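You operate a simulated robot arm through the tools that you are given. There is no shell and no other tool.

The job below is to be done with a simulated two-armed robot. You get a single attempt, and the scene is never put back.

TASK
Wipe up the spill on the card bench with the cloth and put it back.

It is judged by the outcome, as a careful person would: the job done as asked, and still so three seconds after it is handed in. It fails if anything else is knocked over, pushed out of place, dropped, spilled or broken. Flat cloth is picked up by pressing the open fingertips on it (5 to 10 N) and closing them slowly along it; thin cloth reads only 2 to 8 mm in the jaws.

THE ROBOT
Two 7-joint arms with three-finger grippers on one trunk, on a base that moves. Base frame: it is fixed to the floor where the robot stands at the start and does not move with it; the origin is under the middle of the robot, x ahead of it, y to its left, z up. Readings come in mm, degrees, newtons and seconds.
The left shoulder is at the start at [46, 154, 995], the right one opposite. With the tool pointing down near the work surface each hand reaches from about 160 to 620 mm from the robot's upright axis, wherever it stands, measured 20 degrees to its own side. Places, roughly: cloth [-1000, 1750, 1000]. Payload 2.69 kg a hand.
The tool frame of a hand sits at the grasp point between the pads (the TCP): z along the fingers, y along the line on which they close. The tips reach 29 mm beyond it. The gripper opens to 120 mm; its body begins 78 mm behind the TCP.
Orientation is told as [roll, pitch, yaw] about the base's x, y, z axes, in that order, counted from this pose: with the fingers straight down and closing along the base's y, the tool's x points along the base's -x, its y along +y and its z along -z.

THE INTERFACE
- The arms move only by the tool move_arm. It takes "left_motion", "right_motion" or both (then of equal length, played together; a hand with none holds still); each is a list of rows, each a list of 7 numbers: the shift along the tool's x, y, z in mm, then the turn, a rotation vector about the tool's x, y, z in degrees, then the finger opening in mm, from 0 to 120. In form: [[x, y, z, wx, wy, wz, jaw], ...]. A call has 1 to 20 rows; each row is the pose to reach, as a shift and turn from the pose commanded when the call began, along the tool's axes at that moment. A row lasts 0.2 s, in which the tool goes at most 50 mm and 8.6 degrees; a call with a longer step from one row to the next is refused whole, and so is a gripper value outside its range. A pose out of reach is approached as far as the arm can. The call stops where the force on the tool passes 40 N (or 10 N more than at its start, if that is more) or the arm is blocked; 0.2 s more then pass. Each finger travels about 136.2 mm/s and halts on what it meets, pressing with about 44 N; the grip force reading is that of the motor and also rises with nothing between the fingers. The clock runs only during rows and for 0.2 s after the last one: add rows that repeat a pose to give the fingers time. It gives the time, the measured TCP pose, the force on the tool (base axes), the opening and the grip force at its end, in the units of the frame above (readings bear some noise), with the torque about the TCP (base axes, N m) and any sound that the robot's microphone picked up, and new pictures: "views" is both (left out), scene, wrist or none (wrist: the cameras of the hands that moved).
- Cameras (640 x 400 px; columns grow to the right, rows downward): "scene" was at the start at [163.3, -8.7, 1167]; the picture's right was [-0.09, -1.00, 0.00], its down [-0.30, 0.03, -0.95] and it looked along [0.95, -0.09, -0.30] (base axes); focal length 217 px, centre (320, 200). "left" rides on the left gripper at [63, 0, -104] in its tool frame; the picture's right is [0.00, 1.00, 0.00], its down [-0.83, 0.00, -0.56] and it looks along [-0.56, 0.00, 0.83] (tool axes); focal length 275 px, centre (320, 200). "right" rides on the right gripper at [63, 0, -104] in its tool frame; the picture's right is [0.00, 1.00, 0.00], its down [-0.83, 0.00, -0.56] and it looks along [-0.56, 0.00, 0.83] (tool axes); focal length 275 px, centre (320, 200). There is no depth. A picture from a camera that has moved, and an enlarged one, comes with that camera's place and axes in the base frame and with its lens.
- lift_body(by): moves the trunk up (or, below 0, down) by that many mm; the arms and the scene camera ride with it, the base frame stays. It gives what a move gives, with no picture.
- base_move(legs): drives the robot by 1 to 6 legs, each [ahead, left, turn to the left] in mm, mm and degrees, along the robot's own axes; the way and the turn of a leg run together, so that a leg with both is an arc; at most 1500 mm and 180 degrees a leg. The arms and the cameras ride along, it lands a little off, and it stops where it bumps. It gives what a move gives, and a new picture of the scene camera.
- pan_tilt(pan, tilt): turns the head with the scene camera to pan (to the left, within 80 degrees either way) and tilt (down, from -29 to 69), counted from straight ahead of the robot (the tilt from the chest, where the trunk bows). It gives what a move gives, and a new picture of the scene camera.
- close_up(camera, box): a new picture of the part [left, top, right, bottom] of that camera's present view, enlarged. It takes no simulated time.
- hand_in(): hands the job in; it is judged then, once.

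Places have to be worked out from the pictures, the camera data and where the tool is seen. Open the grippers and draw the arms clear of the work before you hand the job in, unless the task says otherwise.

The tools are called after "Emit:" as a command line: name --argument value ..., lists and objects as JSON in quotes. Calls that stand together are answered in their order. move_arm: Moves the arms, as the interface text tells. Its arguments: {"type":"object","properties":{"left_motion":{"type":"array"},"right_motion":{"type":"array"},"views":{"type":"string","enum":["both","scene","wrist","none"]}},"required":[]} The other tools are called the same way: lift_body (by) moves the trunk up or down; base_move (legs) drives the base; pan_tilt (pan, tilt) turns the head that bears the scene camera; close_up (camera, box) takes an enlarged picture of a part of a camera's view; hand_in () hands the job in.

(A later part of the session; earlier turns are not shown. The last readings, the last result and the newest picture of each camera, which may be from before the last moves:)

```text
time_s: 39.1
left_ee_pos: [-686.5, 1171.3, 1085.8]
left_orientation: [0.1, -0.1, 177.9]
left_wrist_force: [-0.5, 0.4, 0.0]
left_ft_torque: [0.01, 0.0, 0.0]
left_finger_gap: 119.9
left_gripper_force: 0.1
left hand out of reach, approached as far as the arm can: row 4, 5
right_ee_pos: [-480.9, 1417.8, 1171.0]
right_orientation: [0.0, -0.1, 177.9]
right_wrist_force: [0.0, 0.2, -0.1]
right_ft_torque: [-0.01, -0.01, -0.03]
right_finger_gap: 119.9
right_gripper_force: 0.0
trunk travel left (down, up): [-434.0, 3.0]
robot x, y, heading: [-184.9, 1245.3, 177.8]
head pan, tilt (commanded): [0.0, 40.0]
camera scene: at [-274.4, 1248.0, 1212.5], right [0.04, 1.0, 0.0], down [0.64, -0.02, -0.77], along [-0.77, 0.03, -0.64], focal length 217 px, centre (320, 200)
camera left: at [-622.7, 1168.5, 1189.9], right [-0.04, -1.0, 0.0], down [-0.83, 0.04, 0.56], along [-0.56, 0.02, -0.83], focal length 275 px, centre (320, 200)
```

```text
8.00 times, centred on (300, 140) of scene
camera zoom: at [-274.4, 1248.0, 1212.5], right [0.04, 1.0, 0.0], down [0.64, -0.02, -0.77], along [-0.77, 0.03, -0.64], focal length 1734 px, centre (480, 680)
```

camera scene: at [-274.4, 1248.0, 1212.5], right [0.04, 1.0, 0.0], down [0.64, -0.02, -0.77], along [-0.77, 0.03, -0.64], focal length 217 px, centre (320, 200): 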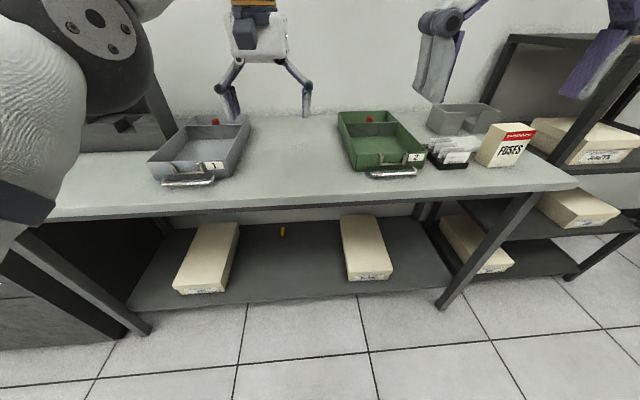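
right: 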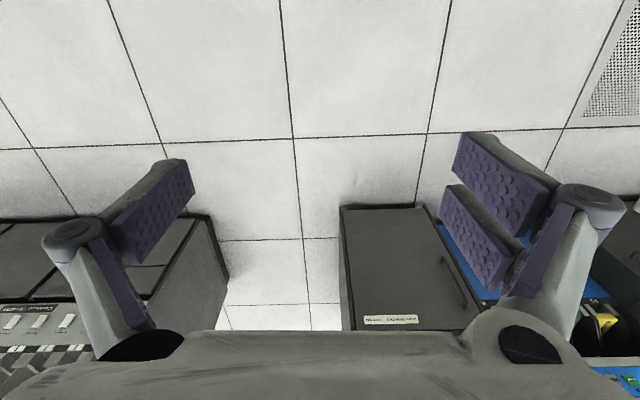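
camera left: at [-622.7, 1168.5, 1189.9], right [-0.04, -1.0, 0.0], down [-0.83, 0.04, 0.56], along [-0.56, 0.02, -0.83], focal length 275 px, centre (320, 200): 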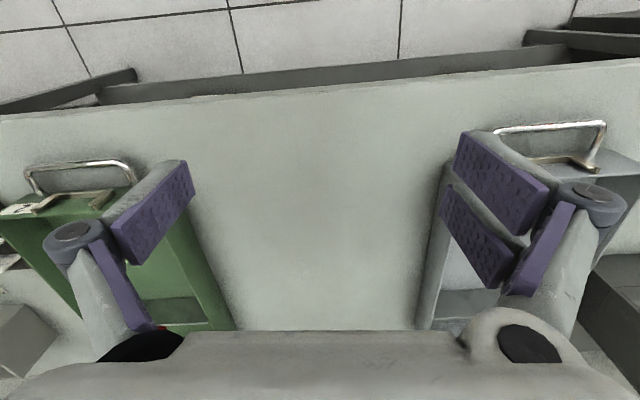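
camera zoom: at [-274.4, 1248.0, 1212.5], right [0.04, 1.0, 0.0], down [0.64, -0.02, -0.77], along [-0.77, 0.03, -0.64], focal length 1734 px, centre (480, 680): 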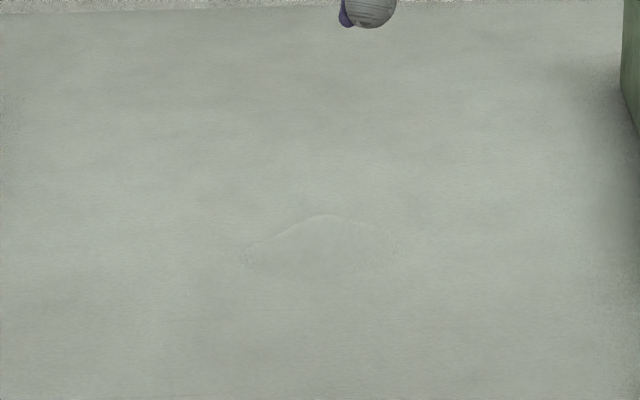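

The puddle outline is centred near [-950, 1204] with a radius of roughly 35 mm. The arm ran out of reach at x -690, so the base must come closer; I tilt the head down to see the robot's own base and the bench foot.

Emit:
pan_tilt --pan 0 --tilt 69

```text
time_s: 40.0
left_ee_pos: [-687.3, 1171.0, 1086.4]
left_orientation: [0.0, -0.1, 177.9]
left_wrist_force: [-1.2, 0.9, -0.1]
left_ft_torque: [0.02, -0.01, 0.01]
left_finger_gap: 119.7
left_gripper_force: 0.0
right_ee_pos: [-479.8, 1419.2, 1171.5]
right_orientation: [-0.1, 0.0, 177.8]
right_wrist_force: [-0.3, -0.2, 0.1]
right_ft_torque: [-0.01, 0.0, -0.01]
right_finger_gap: 120.0
right_gripper_force: 0.1
trunk travel left (down, up): [-434.0, 3.0]
robot x, y, heading: [-182.7, 1243.8, 177.8]
head pan, tilt (commanded): [0.0, 68.8]
camera scene: at [-245.4, 1246.8, 1176.4], right [0.04, 1.0, 0.0], down [0.93, -0.04, -0.36], along [-0.36, 0.01, -0.93], focal length 217 px, centre (320, 200)
```

scene: 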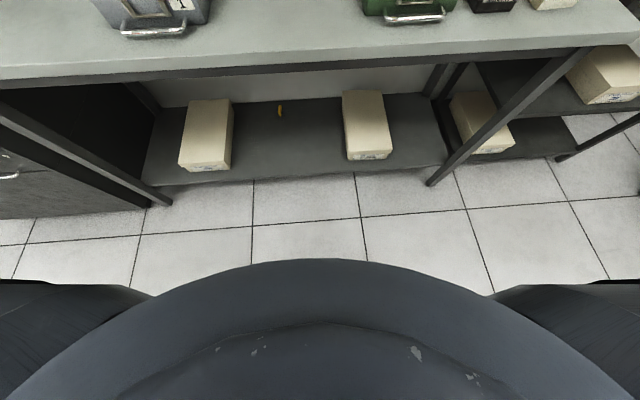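

The base's front lies at most ~190 mm ahead of its axis, and the bench edge is near x -620, so the axis can come to about x -370. First I draw the left hand back and up out of the way.

Emit:
move_arm --left_motion '[[45, 10, 0, 0, 0, 0, 120], [90, 20, 0, 0, 0, 0, 120], [135, 40, -5, 0, 0, 0, 100], [180, 60, -15, 0, 0, 0, 80], [225, 80, -25, 0, 0, 0, 60], [270, 100, -40, 0, 0, 0, 60], [310, 120, -60, 0, 0, 0, 60]]' --views "none"

Emit:
pan_tilt --pan -40 --tilt 45

```text
refused: row 4 steps farther than a row can; nothing moved
```

```text
time_s: 41.1
left_ee_pos: [-685.8, 1170.9, 1085.2]
left_orientation: [0.0, 0.0, 177.9]
left_wrist_force: [0.3, -0.1, -0.2]
left_ft_torque: [-0.01, -0.02, -0.03]
left_finger_gap: 120.0
left_gripper_force: 0.0
right_ee_pos: [-480.0, 1418.3, 1170.3]
right_orientation: [0.0, -0.1, 177.8]
right_wrist_force: [-0.4, -0.2, -0.3]
right_ft_torque: [0.03, 0.01, -0.05]
right_finger_gap: 120.1
right_gripper_force: 0.1
trunk travel left (down, up): [-434.0, 3.0]
robot x, y, heading: [-184.0, 1240.8, 177.9]
head pan, tilt (commanded): [-40.0, 45.0]
camera scene: at [-249.8, 1299.2, 1205.2], right [0.67, 0.74, 0.0], down [0.52, -0.47, -0.71], along [-0.52, 0.47, -0.71], focal length 217 px, centre (320, 200)
```

scene: 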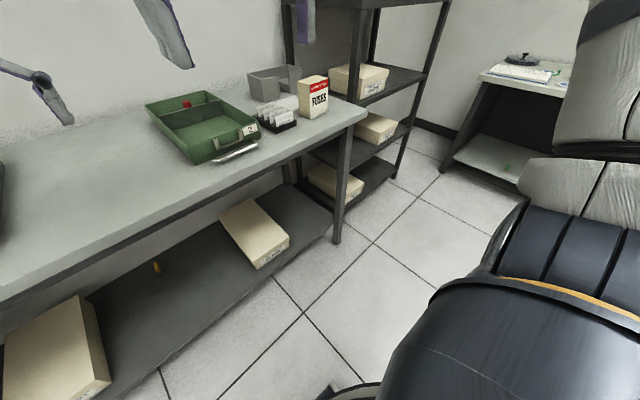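

The call was refused for a too-long step; I repeat the retraction with steps under 50 mm.

Emit:
move_arm --left_motion '[[40, 10, 0, 0, 0, 0, 120], [80, 20, 0, 0, 0, 0, 120], [120, 32, -5, 0, 0, 0, 100], [160, 46, -15, 0, 0, 0, 80], [200, 60, -25, 0, 0, 0, 60], [240, 74, -38, 0, 0, 0, 60], [280, 88, -52, 0, 0, 0, 60], [310, 100, -70, 0, 0, 0, 60]]' --views "none"

Emit:
close_up --camera "scene" --box '[220, 50, 360, 150]'

```text
time_s: 42.9
left_ee_pos: [-378.9, 1061.3, 1156.5]
left_orientation: [-0.1, -0.2, 177.8]
left_wrist_force: [0.2, 0.8, 0.2]
left_ft_torque: [-0.02, 0.01, 0.01]
left_finger_gap: 59.9
left_gripper_force: 0.0
right_ee_pos: [-478.4, 1416.8, 1173.4]
right_orientation: [0.0, -0.1, 177.9]
right_wrist_force: [-0.1, 0.1, -0.1]
right_ft_torque: [0.07, 0.0, 0.02]
right_finger_gap: 120.1
right_gripper_force: 0.0
trunk travel left (down, up): [-434.0, 3.0]
robot x, y, heading: [-185.4, 1242.3, 177.8]
head pan, tilt (commanded): [-40.0, 45.0]
```

```text
4.00 times, centred on (290, 100) of scene
camera zoom: at [-249.2, 1299.0, 1205.3], right [0.67, 0.74, 0.0], down [0.52, -0.47, -0.71], along [-0.52, 0.48, -0.71], focal length 867 px, centre (440, 600)
```

zoom: 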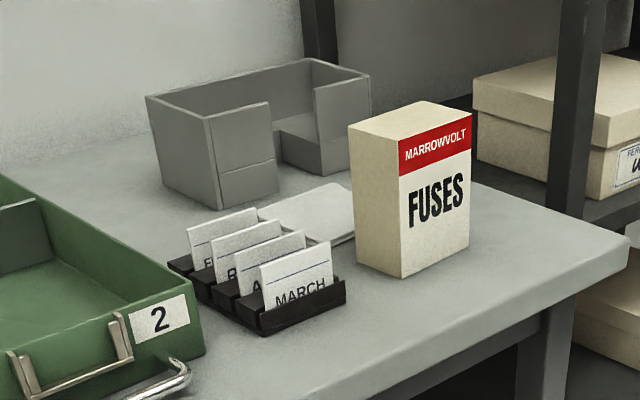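

The enlarged picture shows the folded white cloth lying flat between the MARCH card holder, the FUSES box and the grey bin. I drive sideways to y ≈ 1575, then ahead to axis x ≈ -350, so the right hand gets over the cloth.

Emit:
base_move --legs '[[0, -330, 2.5], [130, 0, 0]]'

Emit:
pan_tilt --pan -10 --tilt 45

Emit:
close_up --camera "scene" --box '[220, 30, 460, 180]'

```text
time_s: 46.9
left_ee_pos: [-496.7, 1379.5, 1156.3]
left_orientation: [0.0, -0.1, 179.9]
left_wrist_force: [-1.0, 0.0, 0.2]
left_ft_torque: [-0.04, -0.02, -0.03]
left_finger_gap: 59.9
left_gripper_force: 0.1
right_ee_pos: [-607.8, 1731.9, 1171.8]
right_orientation: [0.0, 0.0, 179.8]
right_wrist_force: [-0.3, 0.7, 0.2]
right_ft_torque: [-0.04, -0.01, -0.01]
right_finger_gap: 119.9
right_gripper_force: 0.1
trunk travel left (down, up): [-434.0, 3.0]
robot x, y, heading: [-303.9, 1570.7, 179.9]
head pan, tilt (commanded): [-40.0, 45.0]
camera scene: at [-374.7, 1621.5, 1205.2], right [0.65, 0.76, 0.0], down [0.54, -0.46, -0.71], along [-0.54, 0.46, -0.71], focal length 217 px, centre (320, 200)
```

scene: 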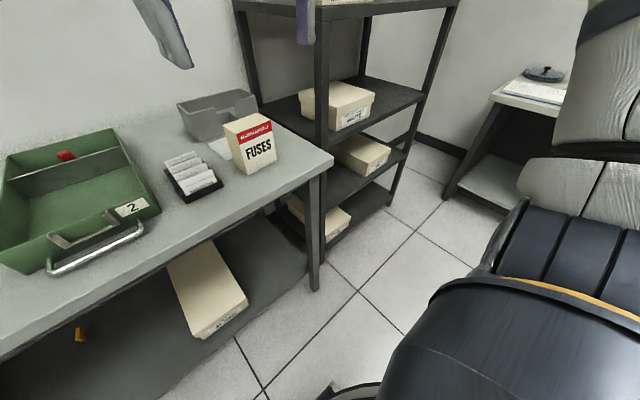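

```text
time_s: 47.8
left_ee_pos: [-495.9, 1380.6, 1156.8]
left_orientation: [0.0, -0.1, 179.9]
left_wrist_force: [-0.4, -0.3, 0.3]
left_ft_torque: [-0.01, 0.0, 0.0]
left_finger_gap: 60.0
left_gripper_force: 0.1
right_ee_pos: [-608.3, 1732.6, 1171.0]
right_orientation: [0.1, -0.1, 179.9]
right_wrist_force: [-0.1, 0.0, 0.4]
right_ft_torque: [0.01, 0.01, -0.03]
right_finger_gap: 120.0
right_gripper_force: 0.2
trunk travel left (down, up): [-434.0, 3.0]
robot x, y, heading: [-305.3, 1571.2, 179.8]
head pan, tilt (commanded): [-10.0, 45.0]
camera scene: at [-392.1, 1583.5, 1205.2], right [0.18, 0.98, 0.0], down [0.7, -0.13, -0.71], along [-0.7, 0.13, -0.71], focal length 217 px, centre (320, 200)
```

scene: 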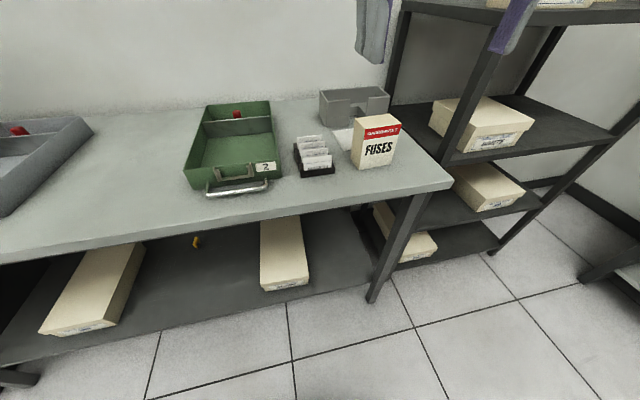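

```text
2.67 times, centred on (340, 105) of scene
camera zoom: at [-392.1, 1583.5, 1205.2], right [0.18, 0.98, 0.0], down [0.7, -0.13, -0.71], along [-0.7, 0.13, -0.71], focal length 578 px, centre (267, 453)
```

zoom: 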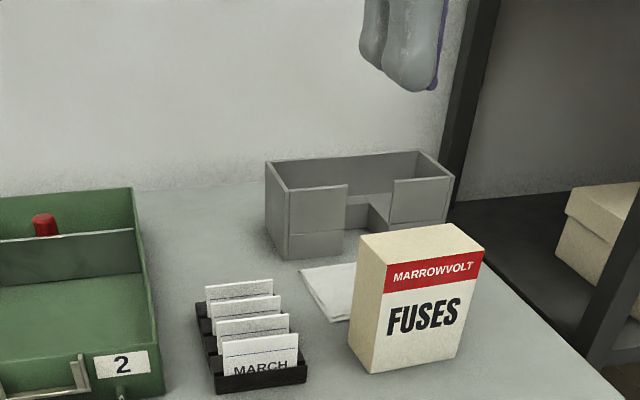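

The right hand is at [-608, 1733, 1171]. I shift it forward to x ≈ -735 at the same height to look down on the cloth with the wrist camera.

Emit:
move_arm --right_motion '[[-42, -9, 0, 0, 0, 0, 120], [-84, -18, 0, 0, 0, 0, 120], [-126, -28, 0, 0, 0, 0, 120]]' --views "wrist"

Emit:
close_up --camera "right" --box '[200, 130, 480, 340]'

```text
time_s: 48.6
left_ee_pos: [-498.6, 1380.0, 1156.4]
left_orientation: [0.0, 0.0, 179.9]
left_wrist_force: [-0.5, 0.4, -0.8]
left_ft_torque: [-0.03, 0.01, 0.0]
left_finger_gap: 59.7
left_gripper_force: 0.1
right_ee_pos: [-735.7, 1760.2, 1171.6]
right_orientation: [0.0, 0.1, 179.8]
right_wrist_force: [-0.2, -0.2, 0.1]
right_ft_torque: [0.01, -0.06, 0.01]
right_finger_gap: 120.1
right_gripper_force: 0.0
trunk travel left (down, up): [-434.0, 3.0]
robot x, y, heading: [-309.1, 1565.0, 180.3]
head pan, tilt (commanded): [-10.0, 45.0]
camera right: at [-672.6, 1761.6, 1276.2], right [0.0, -1.0, 0.0], down [-0.83, 0.0, 0.55], along [-0.55, 0.0, -0.83], focal length 275 px, centre (320, 200)
```

right: 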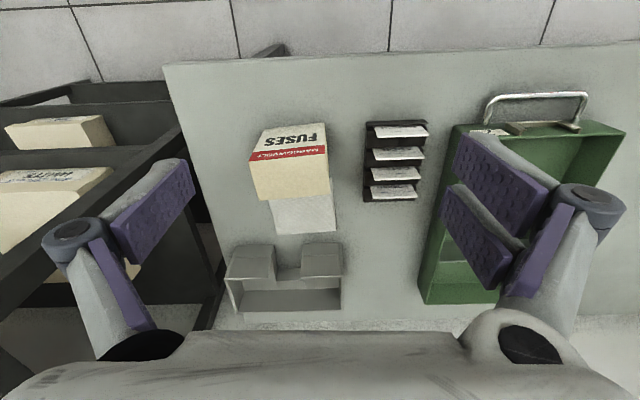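

```text
1.90 times, centred on (340, 235) of right
camera zoom: at [-672.6, 1761.6, 1276.2], right [0.0, -1.0, 0.0], down [-0.83, 0.0, 0.55], along [-0.55, 0.0, -0.83], focal length 524 px, centre (282, 133)
```

zoom: 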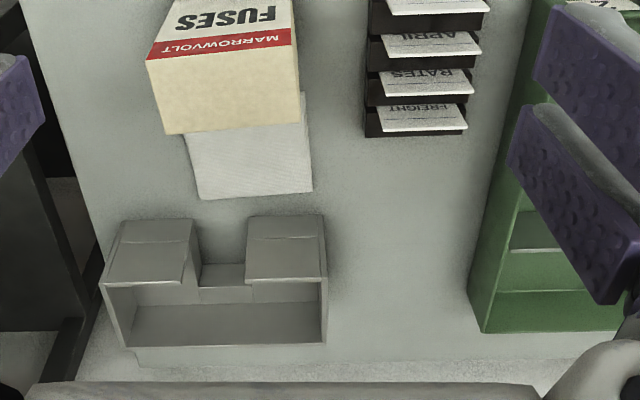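

From the wrist view: cloth is a flat square about x -888..-1000, y 1735..1845; FUSES box at x -785..-850, y 1752..1836 (top ~1006); grey bin front at x ≈ -1030; MARCH holder at y ≤ 1686. I drive ahead 75 mm so that the cloth comes within reach.

Emit:
base_move --legs '[[75, 0, 0]]'

Emit:
close_up --camera "right" --box '[200, 130, 480, 340]'

```text
time_s: 49.6
left_ee_pos: [-572.5, 1381.0, 1156.9]
left_orientation: [-0.1, -0.2, 179.8]
left_wrist_force: [0.1, 0.4, 0.3]
left_ft_torque: [0.03, -0.05, -0.02]
left_finger_gap: 59.9
left_gripper_force: 0.1
right_ee_pos: [-812.2, 1761.0, 1172.7]
right_orientation: [0.0, 0.0, 179.8]
right_wrist_force: [-1.0, 0.3, -0.2]
right_ft_torque: [-0.02, -0.01, 0.04]
right_finger_gap: 120.1
right_gripper_force: 0.0
trunk travel left (down, up): [-434.0, 3.0]
robot x, y, heading: [-385.2, 1568.9, 180.0]
head pan, tilt (commanded): [-10.0, 45.0]
camera scene: at [-469.8, 1583.8, 1205.2], right [0.18, 0.98, 0.0], down [0.7, -0.13, -0.71], along [-0.7, 0.13, -0.71], focal length 217 px, centre (320, 200)
```

scene: 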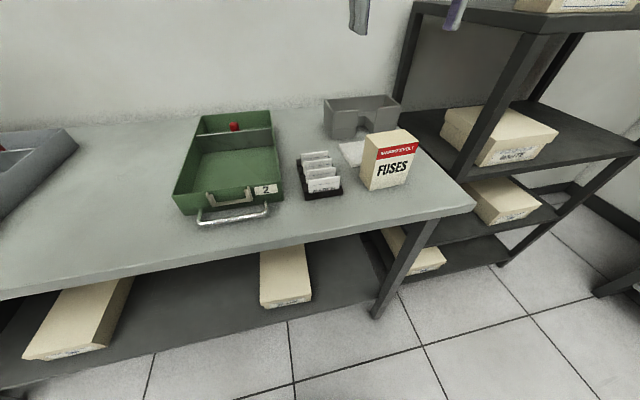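

```text
1.90 times, centred on (340, 235) of right
camera zoom: at [-748.3, 1762.1, 1277.3], right [0.0, -1.0, 0.0], down [-0.83, 0.0, 0.56], along [-0.56, 0.0, -0.83], focal length 524 px, centre (282, 133)
```

zoom: 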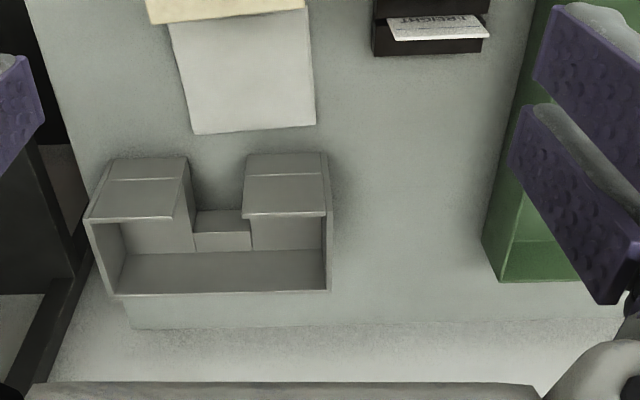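

The cloth's corners compute to a ~106 mm square centred near [-949, 1791]. I move the right hand over it with the jaw at 80 mm and go down to TCP z ≈ 1000 first.

Emit:
move_arm --right_motion '[[-45, -10, 0, 0, 0, 0, 80], [-90, -20, 0, 0, 0, 0, 80], [-136, -30, 0, 0, 0, 0, 80], [-136, -30, 45, 0, 0, 0, 80], [-136, -30, 90, 0, 0, 0, 80], [-136, -30, 130, 0, 0, 0, 80], [-136, -30, 170, 0, 0, 0, 80]]' --views "both"

```text
time_s: 51.2
left_ee_pos: [-574.6, 1381.3, 1157.2]
left_orientation: [0.1, -0.1, 179.8]
left_wrist_force: [0.2, 0.3, 0.6]
left_ft_torque: [-0.05, -0.04, -0.03]
left_finger_gap: 60.1
left_gripper_force: 0.1
right_ee_pos: [-929.9, 1792.0, 1002.9]
right_orientation: [0.1, -0.1, 179.8]
right_wrist_force: [0.1, -0.9, -0.3]
right_ft_torque: [-0.01, -0.03, 0.01]
right_finger_gap: 80.1
right_gripper_force: 0.0
right hand out of reach, approached as far as the arm can: row 1, 2, 3, 4, 5, 6, 7
trunk travel left (down, up): [-434.0, 3.0]
robot x, y, heading: [-383.0, 1570.5, 179.9]
head pan, tilt (commanded): [-10.0, 45.0]
camera scene: at [-470.0, 1584.3, 1205.1], right [0.18, 0.98, 0.0], down [0.7, -0.13, -0.71], along [-0.7, 0.13, -0.71], focal length 217 px, centre (320, 200)
camera right: at [-866.5, 1793.2, 1107.7], right [0.0, -1.0, 0.0], down [-0.83, 0.0, 0.56], along [-0.56, 0.0, -0.83], focal length 275 px, centre (320, 200)
```

scene: 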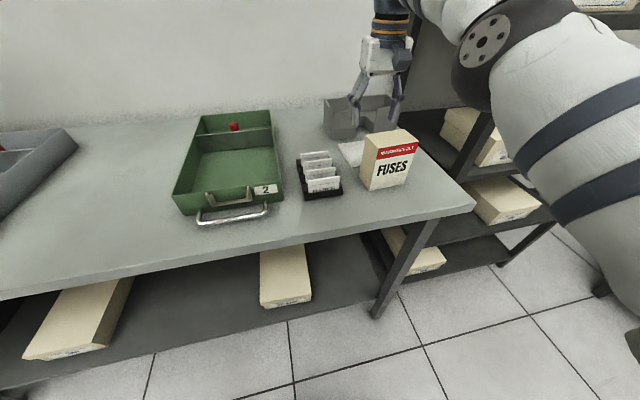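
right: 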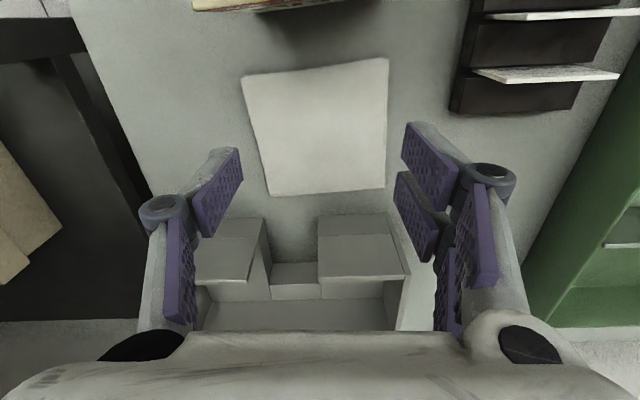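

The cloth is centred at about [-948, 1793]; the hand is at [-930, 1792, 1003]. I go down to z ≈ 945 while trying for 15 mm more forward reach, jaw kept at 80.

Emit:
move_arm --right_motion '[[0, 0, 20, 0, 0, 0, 80], [-5, 0, 40, 0, 0, 0, 80], [-15, 0, 58, 0, 0, 0, 80]]' --views "both"

```text
time_s: 52.0
left_ee_pos: [-573.8, 1380.3, 1158.3]
left_orientation: [-0.1, -0.1, 179.8]
left_wrist_force: [0.4, -0.3, 0.0]
left_ft_torque: [0.03, -0.03, 0.0]
left_finger_gap: 60.3
left_gripper_force: 0.1
right_ee_pos: [-941.6, 1795.8, 943.1]
right_orientation: [0.0, 0.0, 179.8]
right_wrist_force: [-0.1, -1.1, -0.1]
right_ft_torque: [-0.02, -0.02, 0.03]
right_finger_gap: 80.0
right_gripper_force: 0.1
trunk travel left (down, up): [-434.0, 3.0]
robot x, y, heading: [-388.0, 1568.7, 179.8]
head pan, tilt (commanded): [-10.0, 45.0]
camera scene: at [-469.8, 1583.8, 1205.1], right [0.18, 0.98, 0.0], down [0.7, -0.13, -0.71], along [-0.7, 0.13, -0.71], focal length 217 px, centre (320, 200)
camera right: at [-879.1, 1796.4, 1047.0], right [0.0, -1.0, 0.0], down [-0.83, 0.0, 0.56], along [-0.56, 0.0, -0.83], focal length 275 px, centre (320, 200)
```

scene: 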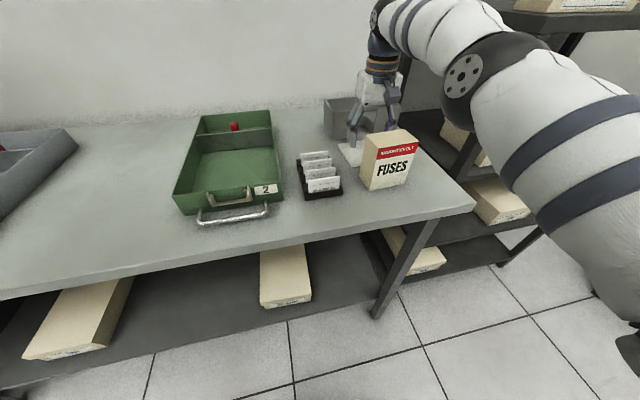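
right: 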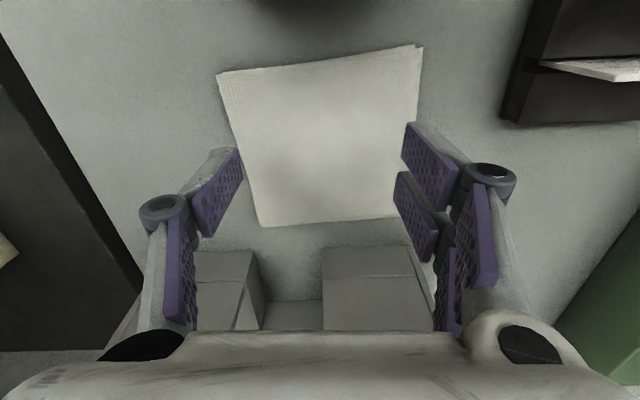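

Both tips are over the cloth, near its middle line. I lower slowly toward contact, expected near TCP z ≈ 920.

Emit:
move_arm --right_motion '[[0, 0, 8, 0, 0, 0, 80], [0, 0, 14, 0, 0, 0, 80], [0, 0, 18, 0, 0, 0, 80]]' --views "wrist"

```text
time_s: 52.9
left_ee_pos: [-572.6, 1381.3, 1156.3]
left_orientation: [0.1, 0.0, 179.8]
left_wrist_force: [0.3, 0.4, -0.4]
left_ft_torque: [0.01, -0.01, 0.02]
left_finger_gap: 60.0
left_gripper_force: 0.0
right_ee_pos: [-945.6, 1796.3, 924.4]
right_orientation: [0.0, -0.1, 179.7]
right_wrist_force: [0.7, -0.6, 0.4]
right_ft_torque: [-0.02, 0.02, -0.05]
right_finger_gap: 79.9
right_gripper_force: 0.1
trunk travel left (down, up): [-434.0, 3.0]
robot x, y, heading: [-384.9, 1572.0, 180.0]
head pan, tilt (commanded): [-10.0, 45.0]
camera right: at [-882.2, 1797.2, 1029.0], right [0.0, -1.0, 0.0], down [-0.83, 0.0, 0.56], along [-0.56, 0.0, -0.83], focal length 275 px, centre (320, 200)
```

right: 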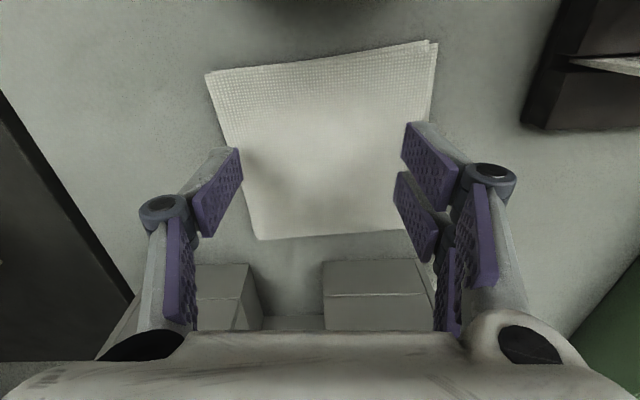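

No contact yet at z 924; I lower in 2–3 mm steps and watch the force.

Emit:
move_arm --right_motion '[[0, 0, 2, 0, 0, 0, 80], [0, 0, 4, 0, 0, 0, 80], [0, 0, 4, 0, 0, 0, 80]]' --views "none"

```text
time_s: 53.6
left_ee_pos: [-572.9, 1379.2, 1156.8]
left_orientation: [0.0, -0.2, 179.9]
left_wrist_force: [-1.6, -0.8, 0.6]
left_ft_torque: [0.01, 0.02, 0.02]
left_finger_gap: 60.0
left_gripper_force: 0.0
right_ee_pos: [-945.8, 1795.4, 919.8]
right_orientation: [-0.1, 0.0, 179.8]
right_wrist_force: [-0.3, -0.1, -0.1]
right_ft_torque: [0.0, 0.02, -0.02]
right_finger_gap: 80.1
right_gripper_force: 0.1
trunk travel left (down, up): [-434.0, 3.0]
robot x, y, heading: [-381.2, 1566.2, 179.6]
head pan, tilt (commanded): [-10.0, 45.0]
```

Still no contact at z 920 (tips near 891); I continue down in 2 mm steps.

Emit:
move_arm --right_motion '[[0, 0, 2, 0, 0, 0, 80], [0, 0, 3, 0, 0, 0, 80], [0, 0, 4, 0, 0, 0, 80], [0, 0, 4, 0, 0, 0, 80]]' --views "none"

```text
time_s: 54.6
left_ee_pos: [-573.2, 1380.2, 1156.5]
left_orientation: [0.0, -0.1, 179.8]
left_wrist_force: [0.2, -0.5, -0.9]
left_ft_torque: [-0.01, 0.01, 0.0]
left_finger_gap: 59.9
left_gripper_force: 0.1
right_ee_pos: [-946.3, 1797.1, 915.6]
right_orientation: [0.0, -0.1, 179.8]
right_wrist_force: [0.2, 0.1, 0.0]
right_ft_torque: [0.02, 0.04, 0.0]
right_finger_gap: 80.1
right_gripper_force: 0.1
trunk travel left (down, up): [-434.0, 3.0]
robot x, y, heading: [-382.3, 1570.0, 179.5]
head pan, tilt (commanded): [-10.0, 45.0]
```

No force at z 915.6 yet; a further 4 mm in small steps.

Emit:
move_arm --right_motion '[[0, 0, 2, 0, 0, 0, 80], [0, 0, 3, 0, 0, 0, 80], [0, 0, 4, 0, 0, 0, 80], [0, 0, 4, 0, 0, 0, 80]]' --views "wrist"

```text
time_s: 55.6
left_ee_pos: [-573.7, 1379.8, 1157.9]
left_orientation: [0.0, -0.1, 179.9]
left_wrist_force: [0.1, -0.1, -0.5]
left_ft_torque: [0.03, 0.01, -0.01]
left_finger_gap: 60.1
left_gripper_force: 0.1
right_ee_pos: [-947.2, 1797.1, 912.2]
right_orientation: [0.0, -0.1, 179.8]
right_wrist_force: [0.4, -0.3, 0.4]
right_ft_torque: [0.01, -0.01, 0.01]
right_finger_gap: 79.9
right_gripper_force: 0.0
trunk travel left (down, up): [-434.0, 3.0]
robot x, y, heading: [-380.9, 1572.7, 179.8]
head pan, tilt (commanded): [-10.0, 45.0]
camera right: at [-883.6, 1797.8, 1016.7], right [0.0, -1.0, 0.0], down [-0.83, 0.0, 0.56], along [-0.56, 0.0, -0.83], focal length 275 px, centre (320, 200)
```

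right: 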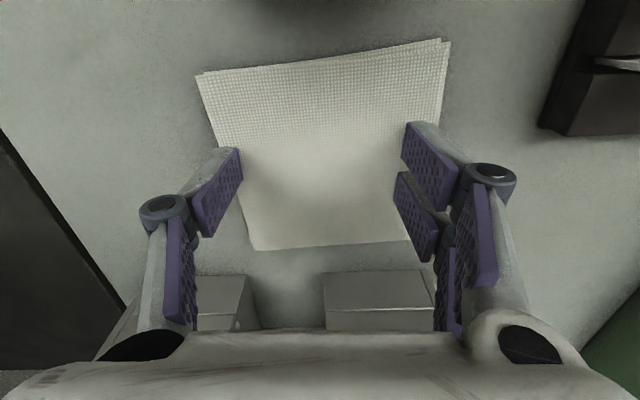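

Still free at z 912; comparing cloth size in the last views puts its surface somewhere around 870–885. I keep lowering in small steps.

Emit:
move_arm --right_motion '[[0, 0, 2, 0, 0, 0, 80], [0, 0, 4, 0, 0, 0, 80], [0, 0, 5, 0, 0, 0, 80], [0, 0, 5, 0, 0, 0, 80]]' --views "none"

```text
time_s: 56.6
left_ee_pos: [-574.1, 1380.8, 1157.3]
left_orientation: [0.0, -0.1, 179.8]
left_wrist_force: [-0.4, 0.7, 0.9]
left_ft_torque: [0.0, 0.01, 0.0]
left_finger_gap: 60.1
left_gripper_force: 0.1
right_ee_pos: [-948.2, 1797.5, 907.3]
right_orientation: [0.1, -0.1, 179.8]
right_wrist_force: [0.1, 0.9, 1.4]
right_ft_torque: [-0.02, -0.01, 0.02]
right_finger_gap: 79.9
right_gripper_force: 0.1
trunk travel left (down, up): [-434.0, 3.0]
robot x, y, heading: [-384.3, 1569.9, 179.7]
head pan, tilt (commanded): [-10.0, 45.0]
```

A hint of force (1.4 N) at z 907; another 2–3 mm.

Emit:
move_arm --right_motion '[[0, 0, 1.5, 0, 0, 0, 80], [0, 0, 3, 0, 0, 0, 80], [0, 0, 3, 0, 0, 0, 80]]' --views "none"

```text
time_s: 57.5
left_ee_pos: [-572.6, 1379.7, 1157.9]
left_orientation: [0.0, -0.3, 179.8]
left_wrist_force: [0.3, 0.0, 0.1]
left_ft_torque: [-0.02, 0.01, -0.01]
left_finger_gap: 60.0
left_gripper_force: 0.1
right_ee_pos: [-945.0, 1798.0, 905.6]
right_orientation: [0.0, -0.2, 179.8]
right_wrist_force: [-1.2, 0.3, 10.3]
right_ft_torque: [-0.39, -0.03, -0.09]
right_finger_gap: 82.2
right_gripper_force: 1.1
trunk travel left (down, up): [-434.0, 3.0]
robot x, y, heading: [-385.0, 1570.5, 179.7]
head pan, tilt (commanded): [-10.0, 45.0]
```

Contact: 10.3 N at z 905.6, so the cloth surface is near 877. I ease off half a millimetre and close the jaws slowly along the cloth.

Emit:
move_arm --right_motion '[[0, 0, -0.5, 0, 0, 0, 76], [0, 0, -0.5, 0, 0, 0, 72], [0, 0, -0.5, 0, 0, 0, 68], [0, 0, -0.5, 0, 0, 0, 64], [0, 0, -0.5, 0, 0, 0, 60], [0, 0, -0.5, 0, 0, 0, 56], [0, 0, -0.5, 0, 0, 0, 52], [0, 0, -0.5, 0, 0, 0, 48]]' --views "wrist"

```text
time_s: 59.2
left_ee_pos: [-573.3, 1380.2, 1157.1]
left_orientation: [0.1, -0.1, 179.8]
left_wrist_force: [0.4, -0.3, -0.3]
left_ft_torque: [-0.01, 0.01, 0.0]
left_finger_gap: 59.8
left_gripper_force: 0.1
right_ee_pos: [-946.4, 1797.3, 905.1]
right_orientation: [0.0, 0.0, 179.8]
right_wrist_force: [-0.7, 0.1, 10.6]
right_ft_torque: [-0.02, -0.02, 0.0]
right_finger_gap: 51.9
right_gripper_force: 3.7
trunk travel left (down, up): [-434.0, 3.0]
robot x, y, heading: [-378.4, 1568.6, 179.9]
head pan, tilt (commanded): [-10.0, 45.0]
camera right: at [-883.2, 1798.1, 1009.1], right [0.0, -1.0, 0.0], down [-0.83, 0.0, 0.56], along [-0.56, 0.0, -0.83], focal length 275 px, centre (320, 200)
```

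right: 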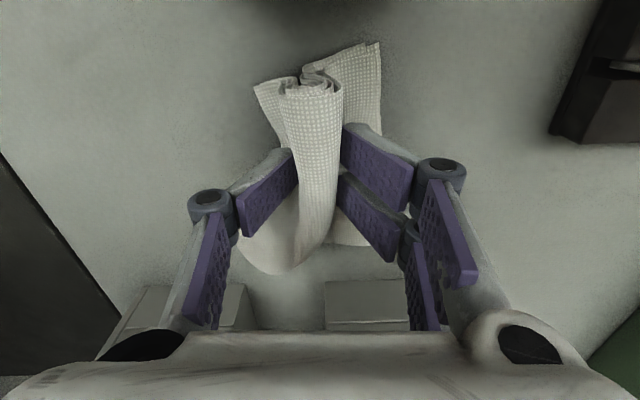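

The cloth is rising in a neat ridge between the fingers. I continue to close slowly.

Emit:
move_arm --right_motion '[[0, 0, 0, 0, 0, 0, 44], [0, 0, 0, 0, 0, 0, 40], [0, 0, 0, 0, 0, 0, 36], [0, 0, 0, 0, 0, 0, 32], [0, 0, 0, 0, 0, 0, 28], [0, 0, 0, 0, 0, 0, 24], [0, 0, 0, 0, 0, 0, 20], [0, 0, 0, 0, 0, 0, 16], [0, 0, 0, 0, 0, 0, 12], [0, 0, 0, 0, 0, 0, 8], [0, 0, 0, 0, 0, 0, 4], [0, 0, 0, 0, 0, 0, 0], [0, 0, 0, 0, 0, 0, 0], [0, 0, 0, 0, 0, 0, 0]]' --views "wrist"

```text
time_s: 62.2
left_ee_pos: [-570.2, 1380.5, 1157.6]
left_orientation: [0.0, -0.3, 179.8]
left_wrist_force: [-1.2, -0.6, -0.4]
left_ft_torque: [0.02, -0.01, -0.02]
left_finger_gap: 60.2
left_gripper_force: 0.0
right_ee_pos: [-945.6, 1797.3, 907.6]
right_orientation: [0.0, -0.4, 179.7]
right_wrist_force: [2.3, 5.7, 38.2]
right_ft_torque: [-0.02, -0.09, 0.02]
right_finger_gap: 4.1
right_gripper_force: 33.1
trunk travel left (down, up): [-434.0, 3.0]
robot x, y, heading: [-385.0, 1570.2, 179.9]
head pan, tilt (commanded): [-10.0, 45.0]
camera right: at [-881.6, 1798.1, 1012.8], right [0.0, -1.0, 0.0], down [-0.83, 0.0, 0.56], along [-0.56, 0.0, -0.83], focal length 275 px, centre (320, 200)
```

right: 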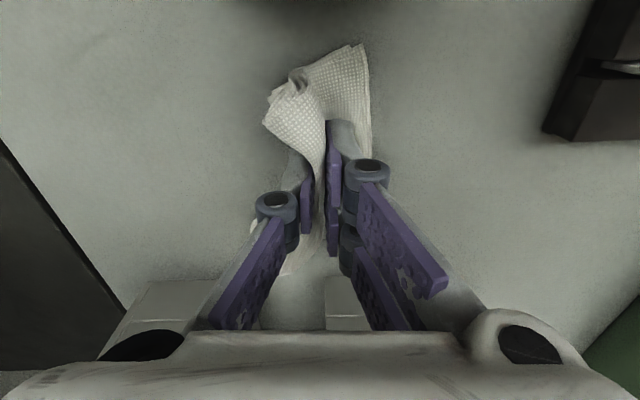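

The jaw reads 4.1 mm, so cloth is held. I lift straight up.

Emit:
move_arm --right_motion '[[0, 0, -10, 0, 0, 0, 0], [0, 0, -25, 0, 0, 0, 0], [0, 0, -45, 0, 0, 0, 0], [0, 0, -70, 0, 0, 0, 0], [0, 0, -100, 0, 0, 0, 0]]' --views "both"

```text
time_s: 63.5
left_ee_pos: [-572.2, 1379.3, 1157.8]
left_orientation: [0.0, -0.3, 179.9]
left_wrist_force: [-0.1, -0.7, 0.6]
left_ft_torque: [0.0, 0.01, -0.01]
left_finger_gap: 59.9
left_gripper_force: 0.0
right_ee_pos: [-926.7, 1802.9, 1004.0]
right_orientation: [0.0, -0.1, 179.9]
right_wrist_force: [1.3, -1.8, -0.2]
right_ft_torque: [-0.01, 0.03, 0.04]
right_finger_gap: 4.6
right_gripper_force: 35.3
right hand out of reach, approached as far as the arm can: row 3, 4, 5
trunk travel left (down, up): [-434.0, 3.0]
robot x, y, heading: [-382.9, 1571.2, 179.8]
head pan, tilt (commanded): [-10.0, 45.0]
camera scene: at [-467.8, 1583.6, 1205.5], right [0.18, 0.98, 0.0], down [0.69, -0.13, -0.71], along [-0.7, 0.13, -0.71], focal length 217 px, centre (320, 200)
camera right: at [-863.4, 1804.1, 1107.6], right [0.0, -1.0, 0.0], down [-0.83, 0.0, 0.56], along [-0.56, 0.0, -0.83], focal length 275 px, centre (320, 200)
```

scene: 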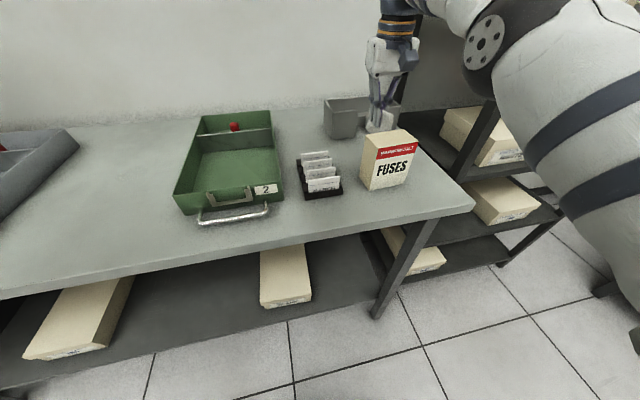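
right: 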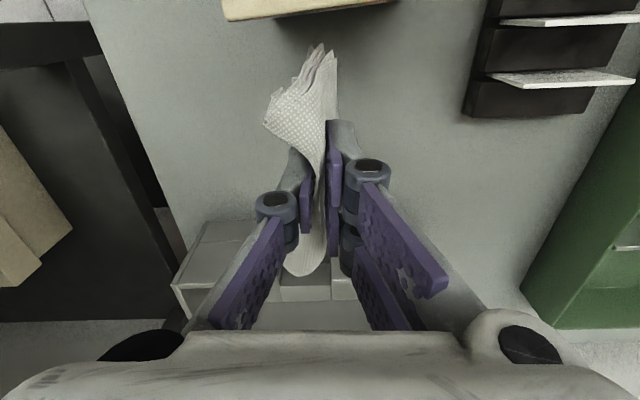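

The cloth hangs cleanly from the fingers. I lift it further, drawing back slightly as the reach shrinks, to carry it above the FUSES box and trays.

Emit:
move_arm --right_motion '[[5, 0, -25, 0, 0, 0, 0], [10, 0, -50, 0, 0, 0, 0], [18, 0, -75, 0, 0, 0, 0], [28, 0, -100, 0, 0, 0, 0], [45, 0, -130, 0, 0, 0, 0], [75, 0, -155, 0, 0, 0, 0], [115, 0, -165, 0, 0, 0, 0], [155, 0, -170, 0, 0, 0, 0], [195, 0, -170, 0, 0, 0, 0]]' --views "both"

```text
time_s: 65.5
left_ee_pos: [-574.5, 1381.1, 1156.6]
left_orientation: [0.0, -0.1, 179.9]
left_wrist_force: [-0.5, -0.7, 0.3]
left_ft_torque: [0.01, -0.02, -0.01]
left_finger_gap: 60.1
left_gripper_force: 0.0
right_ee_pos: [-770.9, 1799.7, 1171.9]
right_orientation: [0.0, 0.0, 179.8]
right_wrist_force: [0.6, -2.1, 2.6]
right_ft_torque: [0.63, 0.01, 0.01]
right_finger_gap: 3.3
right_gripper_force: 32.5
right hand out of reach, approached as far as the arm can: row 2, 3, 4, 5, 9
trunk travel left (down, up): [-434.0, 3.0]
robot x, y, heading: [-382.5, 1569.5, 179.8]
head pan, tilt (commanded): [-10.0, 45.0]
camera scene: at [-470.3, 1583.8, 1205.0], right [0.18, 0.98, 0.0], down [0.7, -0.13, -0.71], along [-0.7, 0.13, -0.71], focal length 217 px, centre (320, 200)
camera right: at [-709.0, 1799.7, 1276.2], right [0.0, -1.0, 0.0], down [-0.83, 0.0, 0.56], along [-0.56, 0.0, -0.83], focal length 275 px, centre (320, 200)
```

scene: 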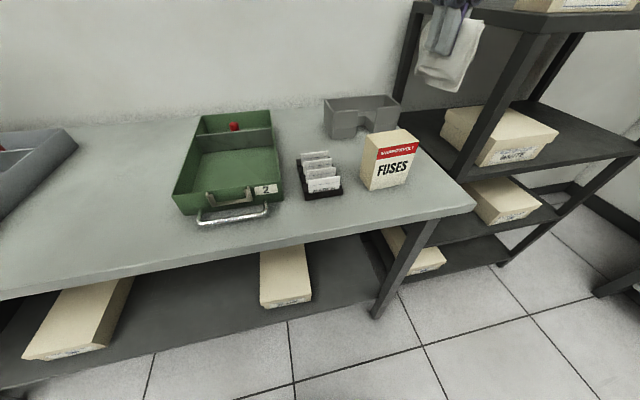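
right: 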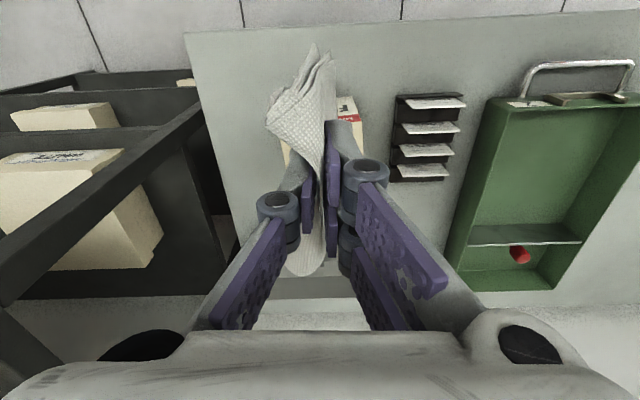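

Cloth held, all objects still in place. I now drive left ~560 mm so the right hand comes over the spill near y 1204.

Emit:
base_move --legs '[[0, 560, 1]]'

Emit:
close_up --camera "right" --box '[200, 0, 480, 330]'

```text
time_s: 70.3
left_ee_pos: [-565.9, 811.4, 1156.7]
left_orientation: [0.0, -0.1, -178.9]
left_wrist_force: [-0.6, -0.1, -0.2]
left_ft_torque: [-0.02, 0.01, 0.0]
left_finger_gap: 59.9
left_gripper_force: 0.0
right_ee_pos: [-773.0, 1224.2, 1172.1]
right_orientation: [0.1, -0.1, -179.0]
right_wrist_force: [0.4, -2.4, 1.8]
right_ft_torque: [-0.17, 0.01, 0.0]
right_finger_gap: 2.9
right_gripper_force: 31.2
trunk travel left (down, up): [-434.0, 3.0]
robot x, y, heading: [-379.2, 1005.2, -179.0]
head pan, tilt (commanded): [-10.0, 45.0]
camera scene: at [-465.6, 1016.6, 1205.2], right [0.16, 0.99, 0.0], down [0.7, -0.11, -0.71], along [-0.7, 0.11, -0.71], focal length 217 px, centre (320, 200)
```

scene: 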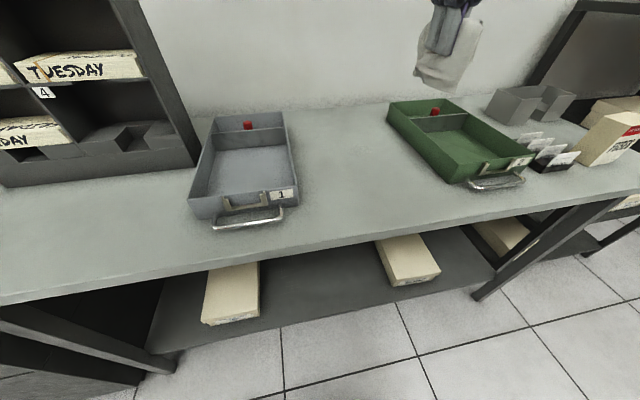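

```text
1.21 times, centred on (340, 165) of right
camera zoom: at [-709.2, 1227.1, 1276.8], right [0.02, -1.0, 0.0], down [-0.83, -0.02, 0.56], along [-0.56, -0.01, -0.83], focal length 334 px, centre (296, 242)
```

zoom: 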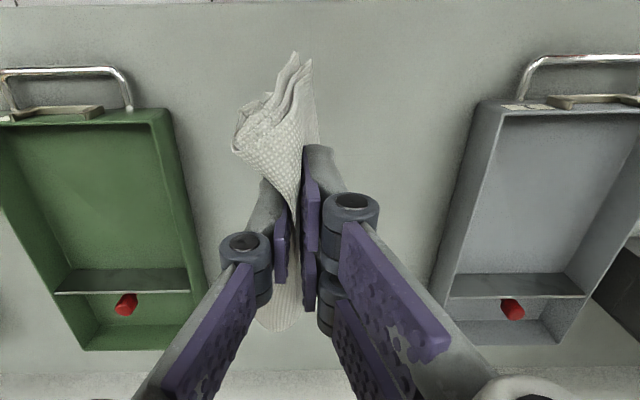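

I take an enlarged scene view of where I reckon the spill, near [-971, 1204] (with the corrected bench height ≈ 876).

Emit:
close_up --camera "scene" --box '[310, 118, 406, 178]'

```text
6.67 times, centred on (358, 148) of scene
camera zoom: at [-465.6, 1016.6, 1205.2], right [0.16, 0.99, 0.0], down [0.7, -0.11, -0.71], along [-0.7, 0.11, -0.71], focal length 1445 px, centre (67, 547)
```

zoom: 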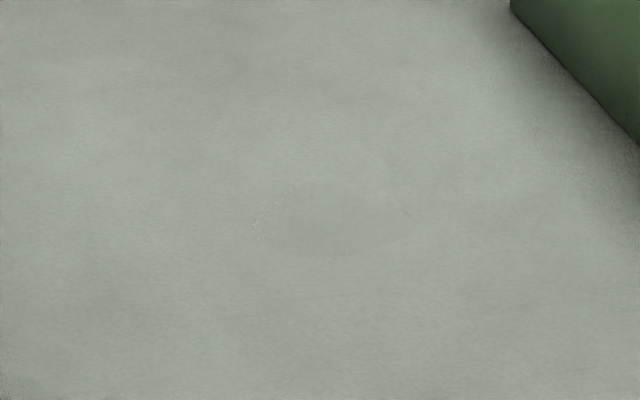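

The puddle shows again: x about -935..-995, y 1172..1239, centre [-965, 1206]. That is just past the reach from here (axis x -379), so I look down to check how much farther the base can go under the bench edge.

Emit:
pan_tilt --pan 50 --tilt 69

Emit:
pan_tilt --pan 0 --tilt 69

```text
time_s: 71.6
left_ee_pos: [-564.6, 810.4, 1155.9]
left_orientation: [0.2, 0.0, -178.8]
left_wrist_force: [-11.9, -55.6, -29.1]
left_ft_torque: [5.45, -1.33, 0.28]
left_finger_gap: 59.9
left_gripper_force: 0.1
right_ee_pos: [-772.8, 1224.8, 1171.5]
right_orientation: [0.0, 0.0, -179.1]
right_wrist_force: [-0.5, -1.7, 1.0]
right_ft_torque: [0.74, 0.05, 0.0]
right_finger_gap: 3.3
right_gripper_force: 32.6
trunk travel left (down, up): [-434.0, 3.0]
robot x, y, heading: [-376.6, 1003.2, -179.3]
head pan, tilt (commanded): [50.0, 68.8]
camera scene: at [-445.2, 979.6, 1183.6], right [-0.38, 0.93, 0.0], down [0.82, 0.33, -0.47], along [-0.44, -0.18, -0.88], focal length 217 px, centre (320, 200)
```

scene: 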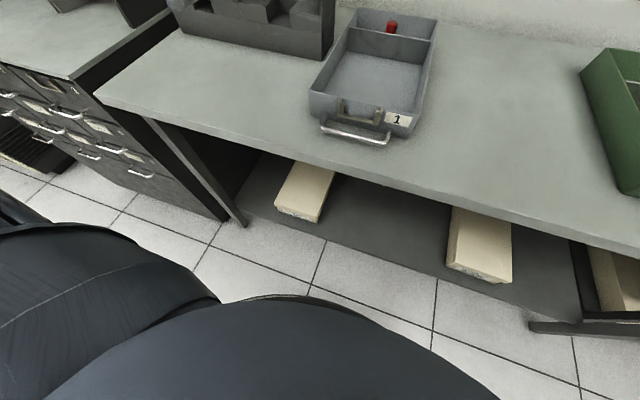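

```text
time_s: 72.8
left_ee_pos: [-565.7, 810.8, 1158.0]
left_orientation: [0.0, -0.2, -178.9]
left_wrist_force: [0.6, 0.2, 0.0]
left_ft_torque: [-0.01, 0.01, 0.01]
left_finger_gap: 60.0
left_gripper_force: 0.0
right_ee_pos: [-771.4, 1223.5, 1173.0]
right_orientation: [0.0, 0.0, -179.0]
right_wrist_force: [0.4, 1.5, 0.1]
right_ft_torque: [0.11, -0.02, 0.0]
right_finger_gap: 4.4
right_gripper_force: 36.5
trunk travel left (down, up): [-434.0, 3.0]
robot x, y, heading: [-379.6, 1002.2, -178.8]
head pan, tilt (commanded): [0.0, 68.8]
camera scene: at [-441.1, 1002.8, 1176.4], right [-0.02, 1.0, 0.0], down [0.93, 0.02, -0.36], along [-0.36, -0.01, -0.93], focal length 217 px, centre (320, 200)
```

scene: 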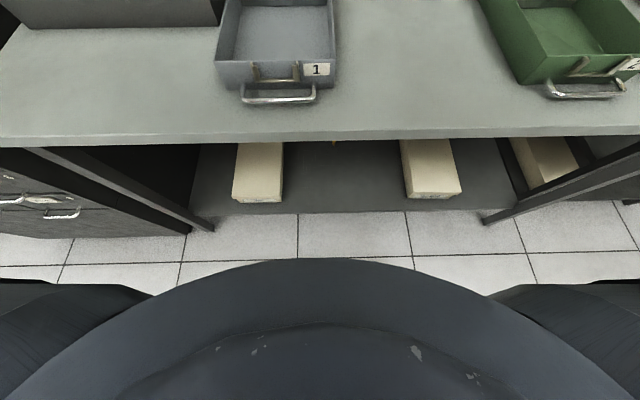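

The shelf and legs of the bench lie at x ≈ -712 and the bench edge at about -665, so 65 mm more ahead leaves ample room. (The head bumped the left hand lightly when panning; I keep the pan central.)

Emit:
base_move --legs '[[65, 0, -1]]'

Emit:
pan_tilt --pan -15 --tilt 45

```text
time_s: 73.8
left_ee_pos: [-634.6, 813.4, 1156.4]
left_orientation: [0.0, -0.1, -179.9]
left_wrist_force: [0.0, 0.8, 0.5]
left_ft_torque: [0.02, -0.05, -0.01]
left_finger_gap: 60.0
left_gripper_force: 0.1
right_ee_pos: [-833.4, 1232.7, 1173.1]
right_orientation: [0.0, 0.0, -180.1]
right_wrist_force: [-0.5, -2.5, 0.6]
right_ft_torque: [-0.07, -0.04, -0.02]
right_finger_gap: 2.9
right_gripper_force: 30.9
trunk travel left (down, up): [-434.0, 3.0]
robot x, y, heading: [-443.8, 1003.8, -180.0]
head pan, tilt (commanded): [0.0, 68.8]
camera scene: at [-506.6, 1003.5, 1176.3], right [0.0, 1.0, 0.0], down [0.93, 0.0, -0.36], along [-0.36, 0.0, -0.93], focal length 217 px, centre (320, 200)
```

scene: 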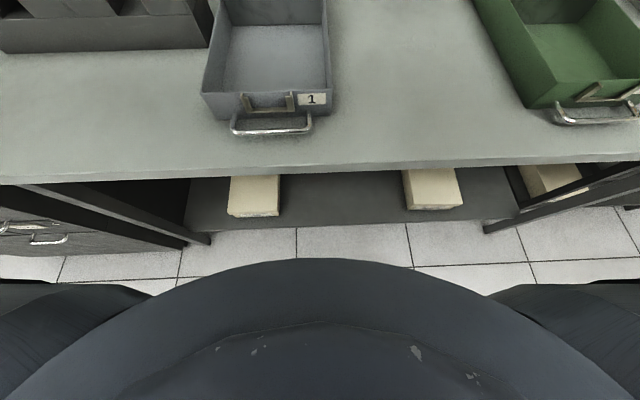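

```text
time_s: 74.6
left_ee_pos: [-632.8, 813.7, 1156.8]
left_orientation: [0.0, -0.2, -179.9]
left_wrist_force: [-0.3, -0.4, 0.0]
left_ft_torque: [0.03, -0.02, -0.01]
left_finger_gap: 60.0
left_gripper_force: 0.0
right_ee_pos: [-833.0, 1231.5, 1172.3]
right_orientation: [0.0, 0.0, -180.0]
right_wrist_force: [-0.5, -3.0, 0.8]
right_ft_torque: [0.21, -0.06, -0.02]
right_finger_gap: 4.2
right_gripper_force: 34.6
trunk travel left (down, up): [-434.0, 3.0]
robot x, y, heading: [-442.6, 1004.4, -179.9]
head pan, tilt (commanded): [-15.0, 45.0]
camera scene: at [-528.5, 1024.4, 1205.2], right [0.26, 0.97, 0.0], down [0.68, -0.18, -0.71], along [-0.68, 0.18, -0.71], focal length 217 px, centre (320, 200)
```

scene: 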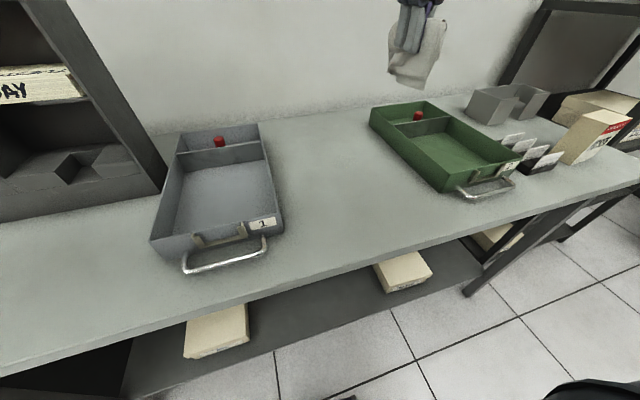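

I check the spill's place again from this stand before wiping.

Emit:
close_up --camera "scene" --box '[296, 133, 392, 193]'

```text
6.67 times, centred on (344, 163) of scene
camera zoom: at [-528.5, 1024.4, 1205.2], right [0.26, 0.97, 0.0], down [0.68, -0.18, -0.71], along [-0.68, 0.18, -0.71], focal length 1445 px, centre (160, 447)
```

zoom: 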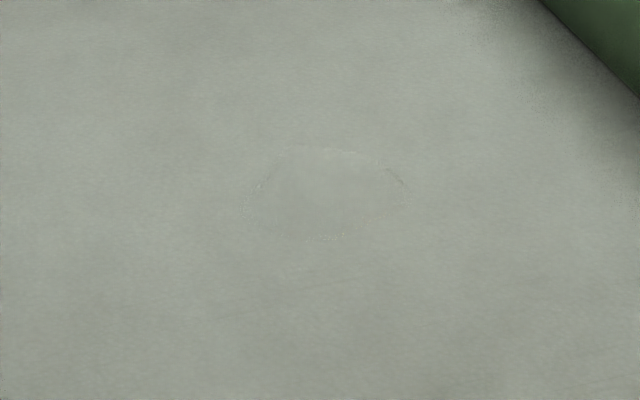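

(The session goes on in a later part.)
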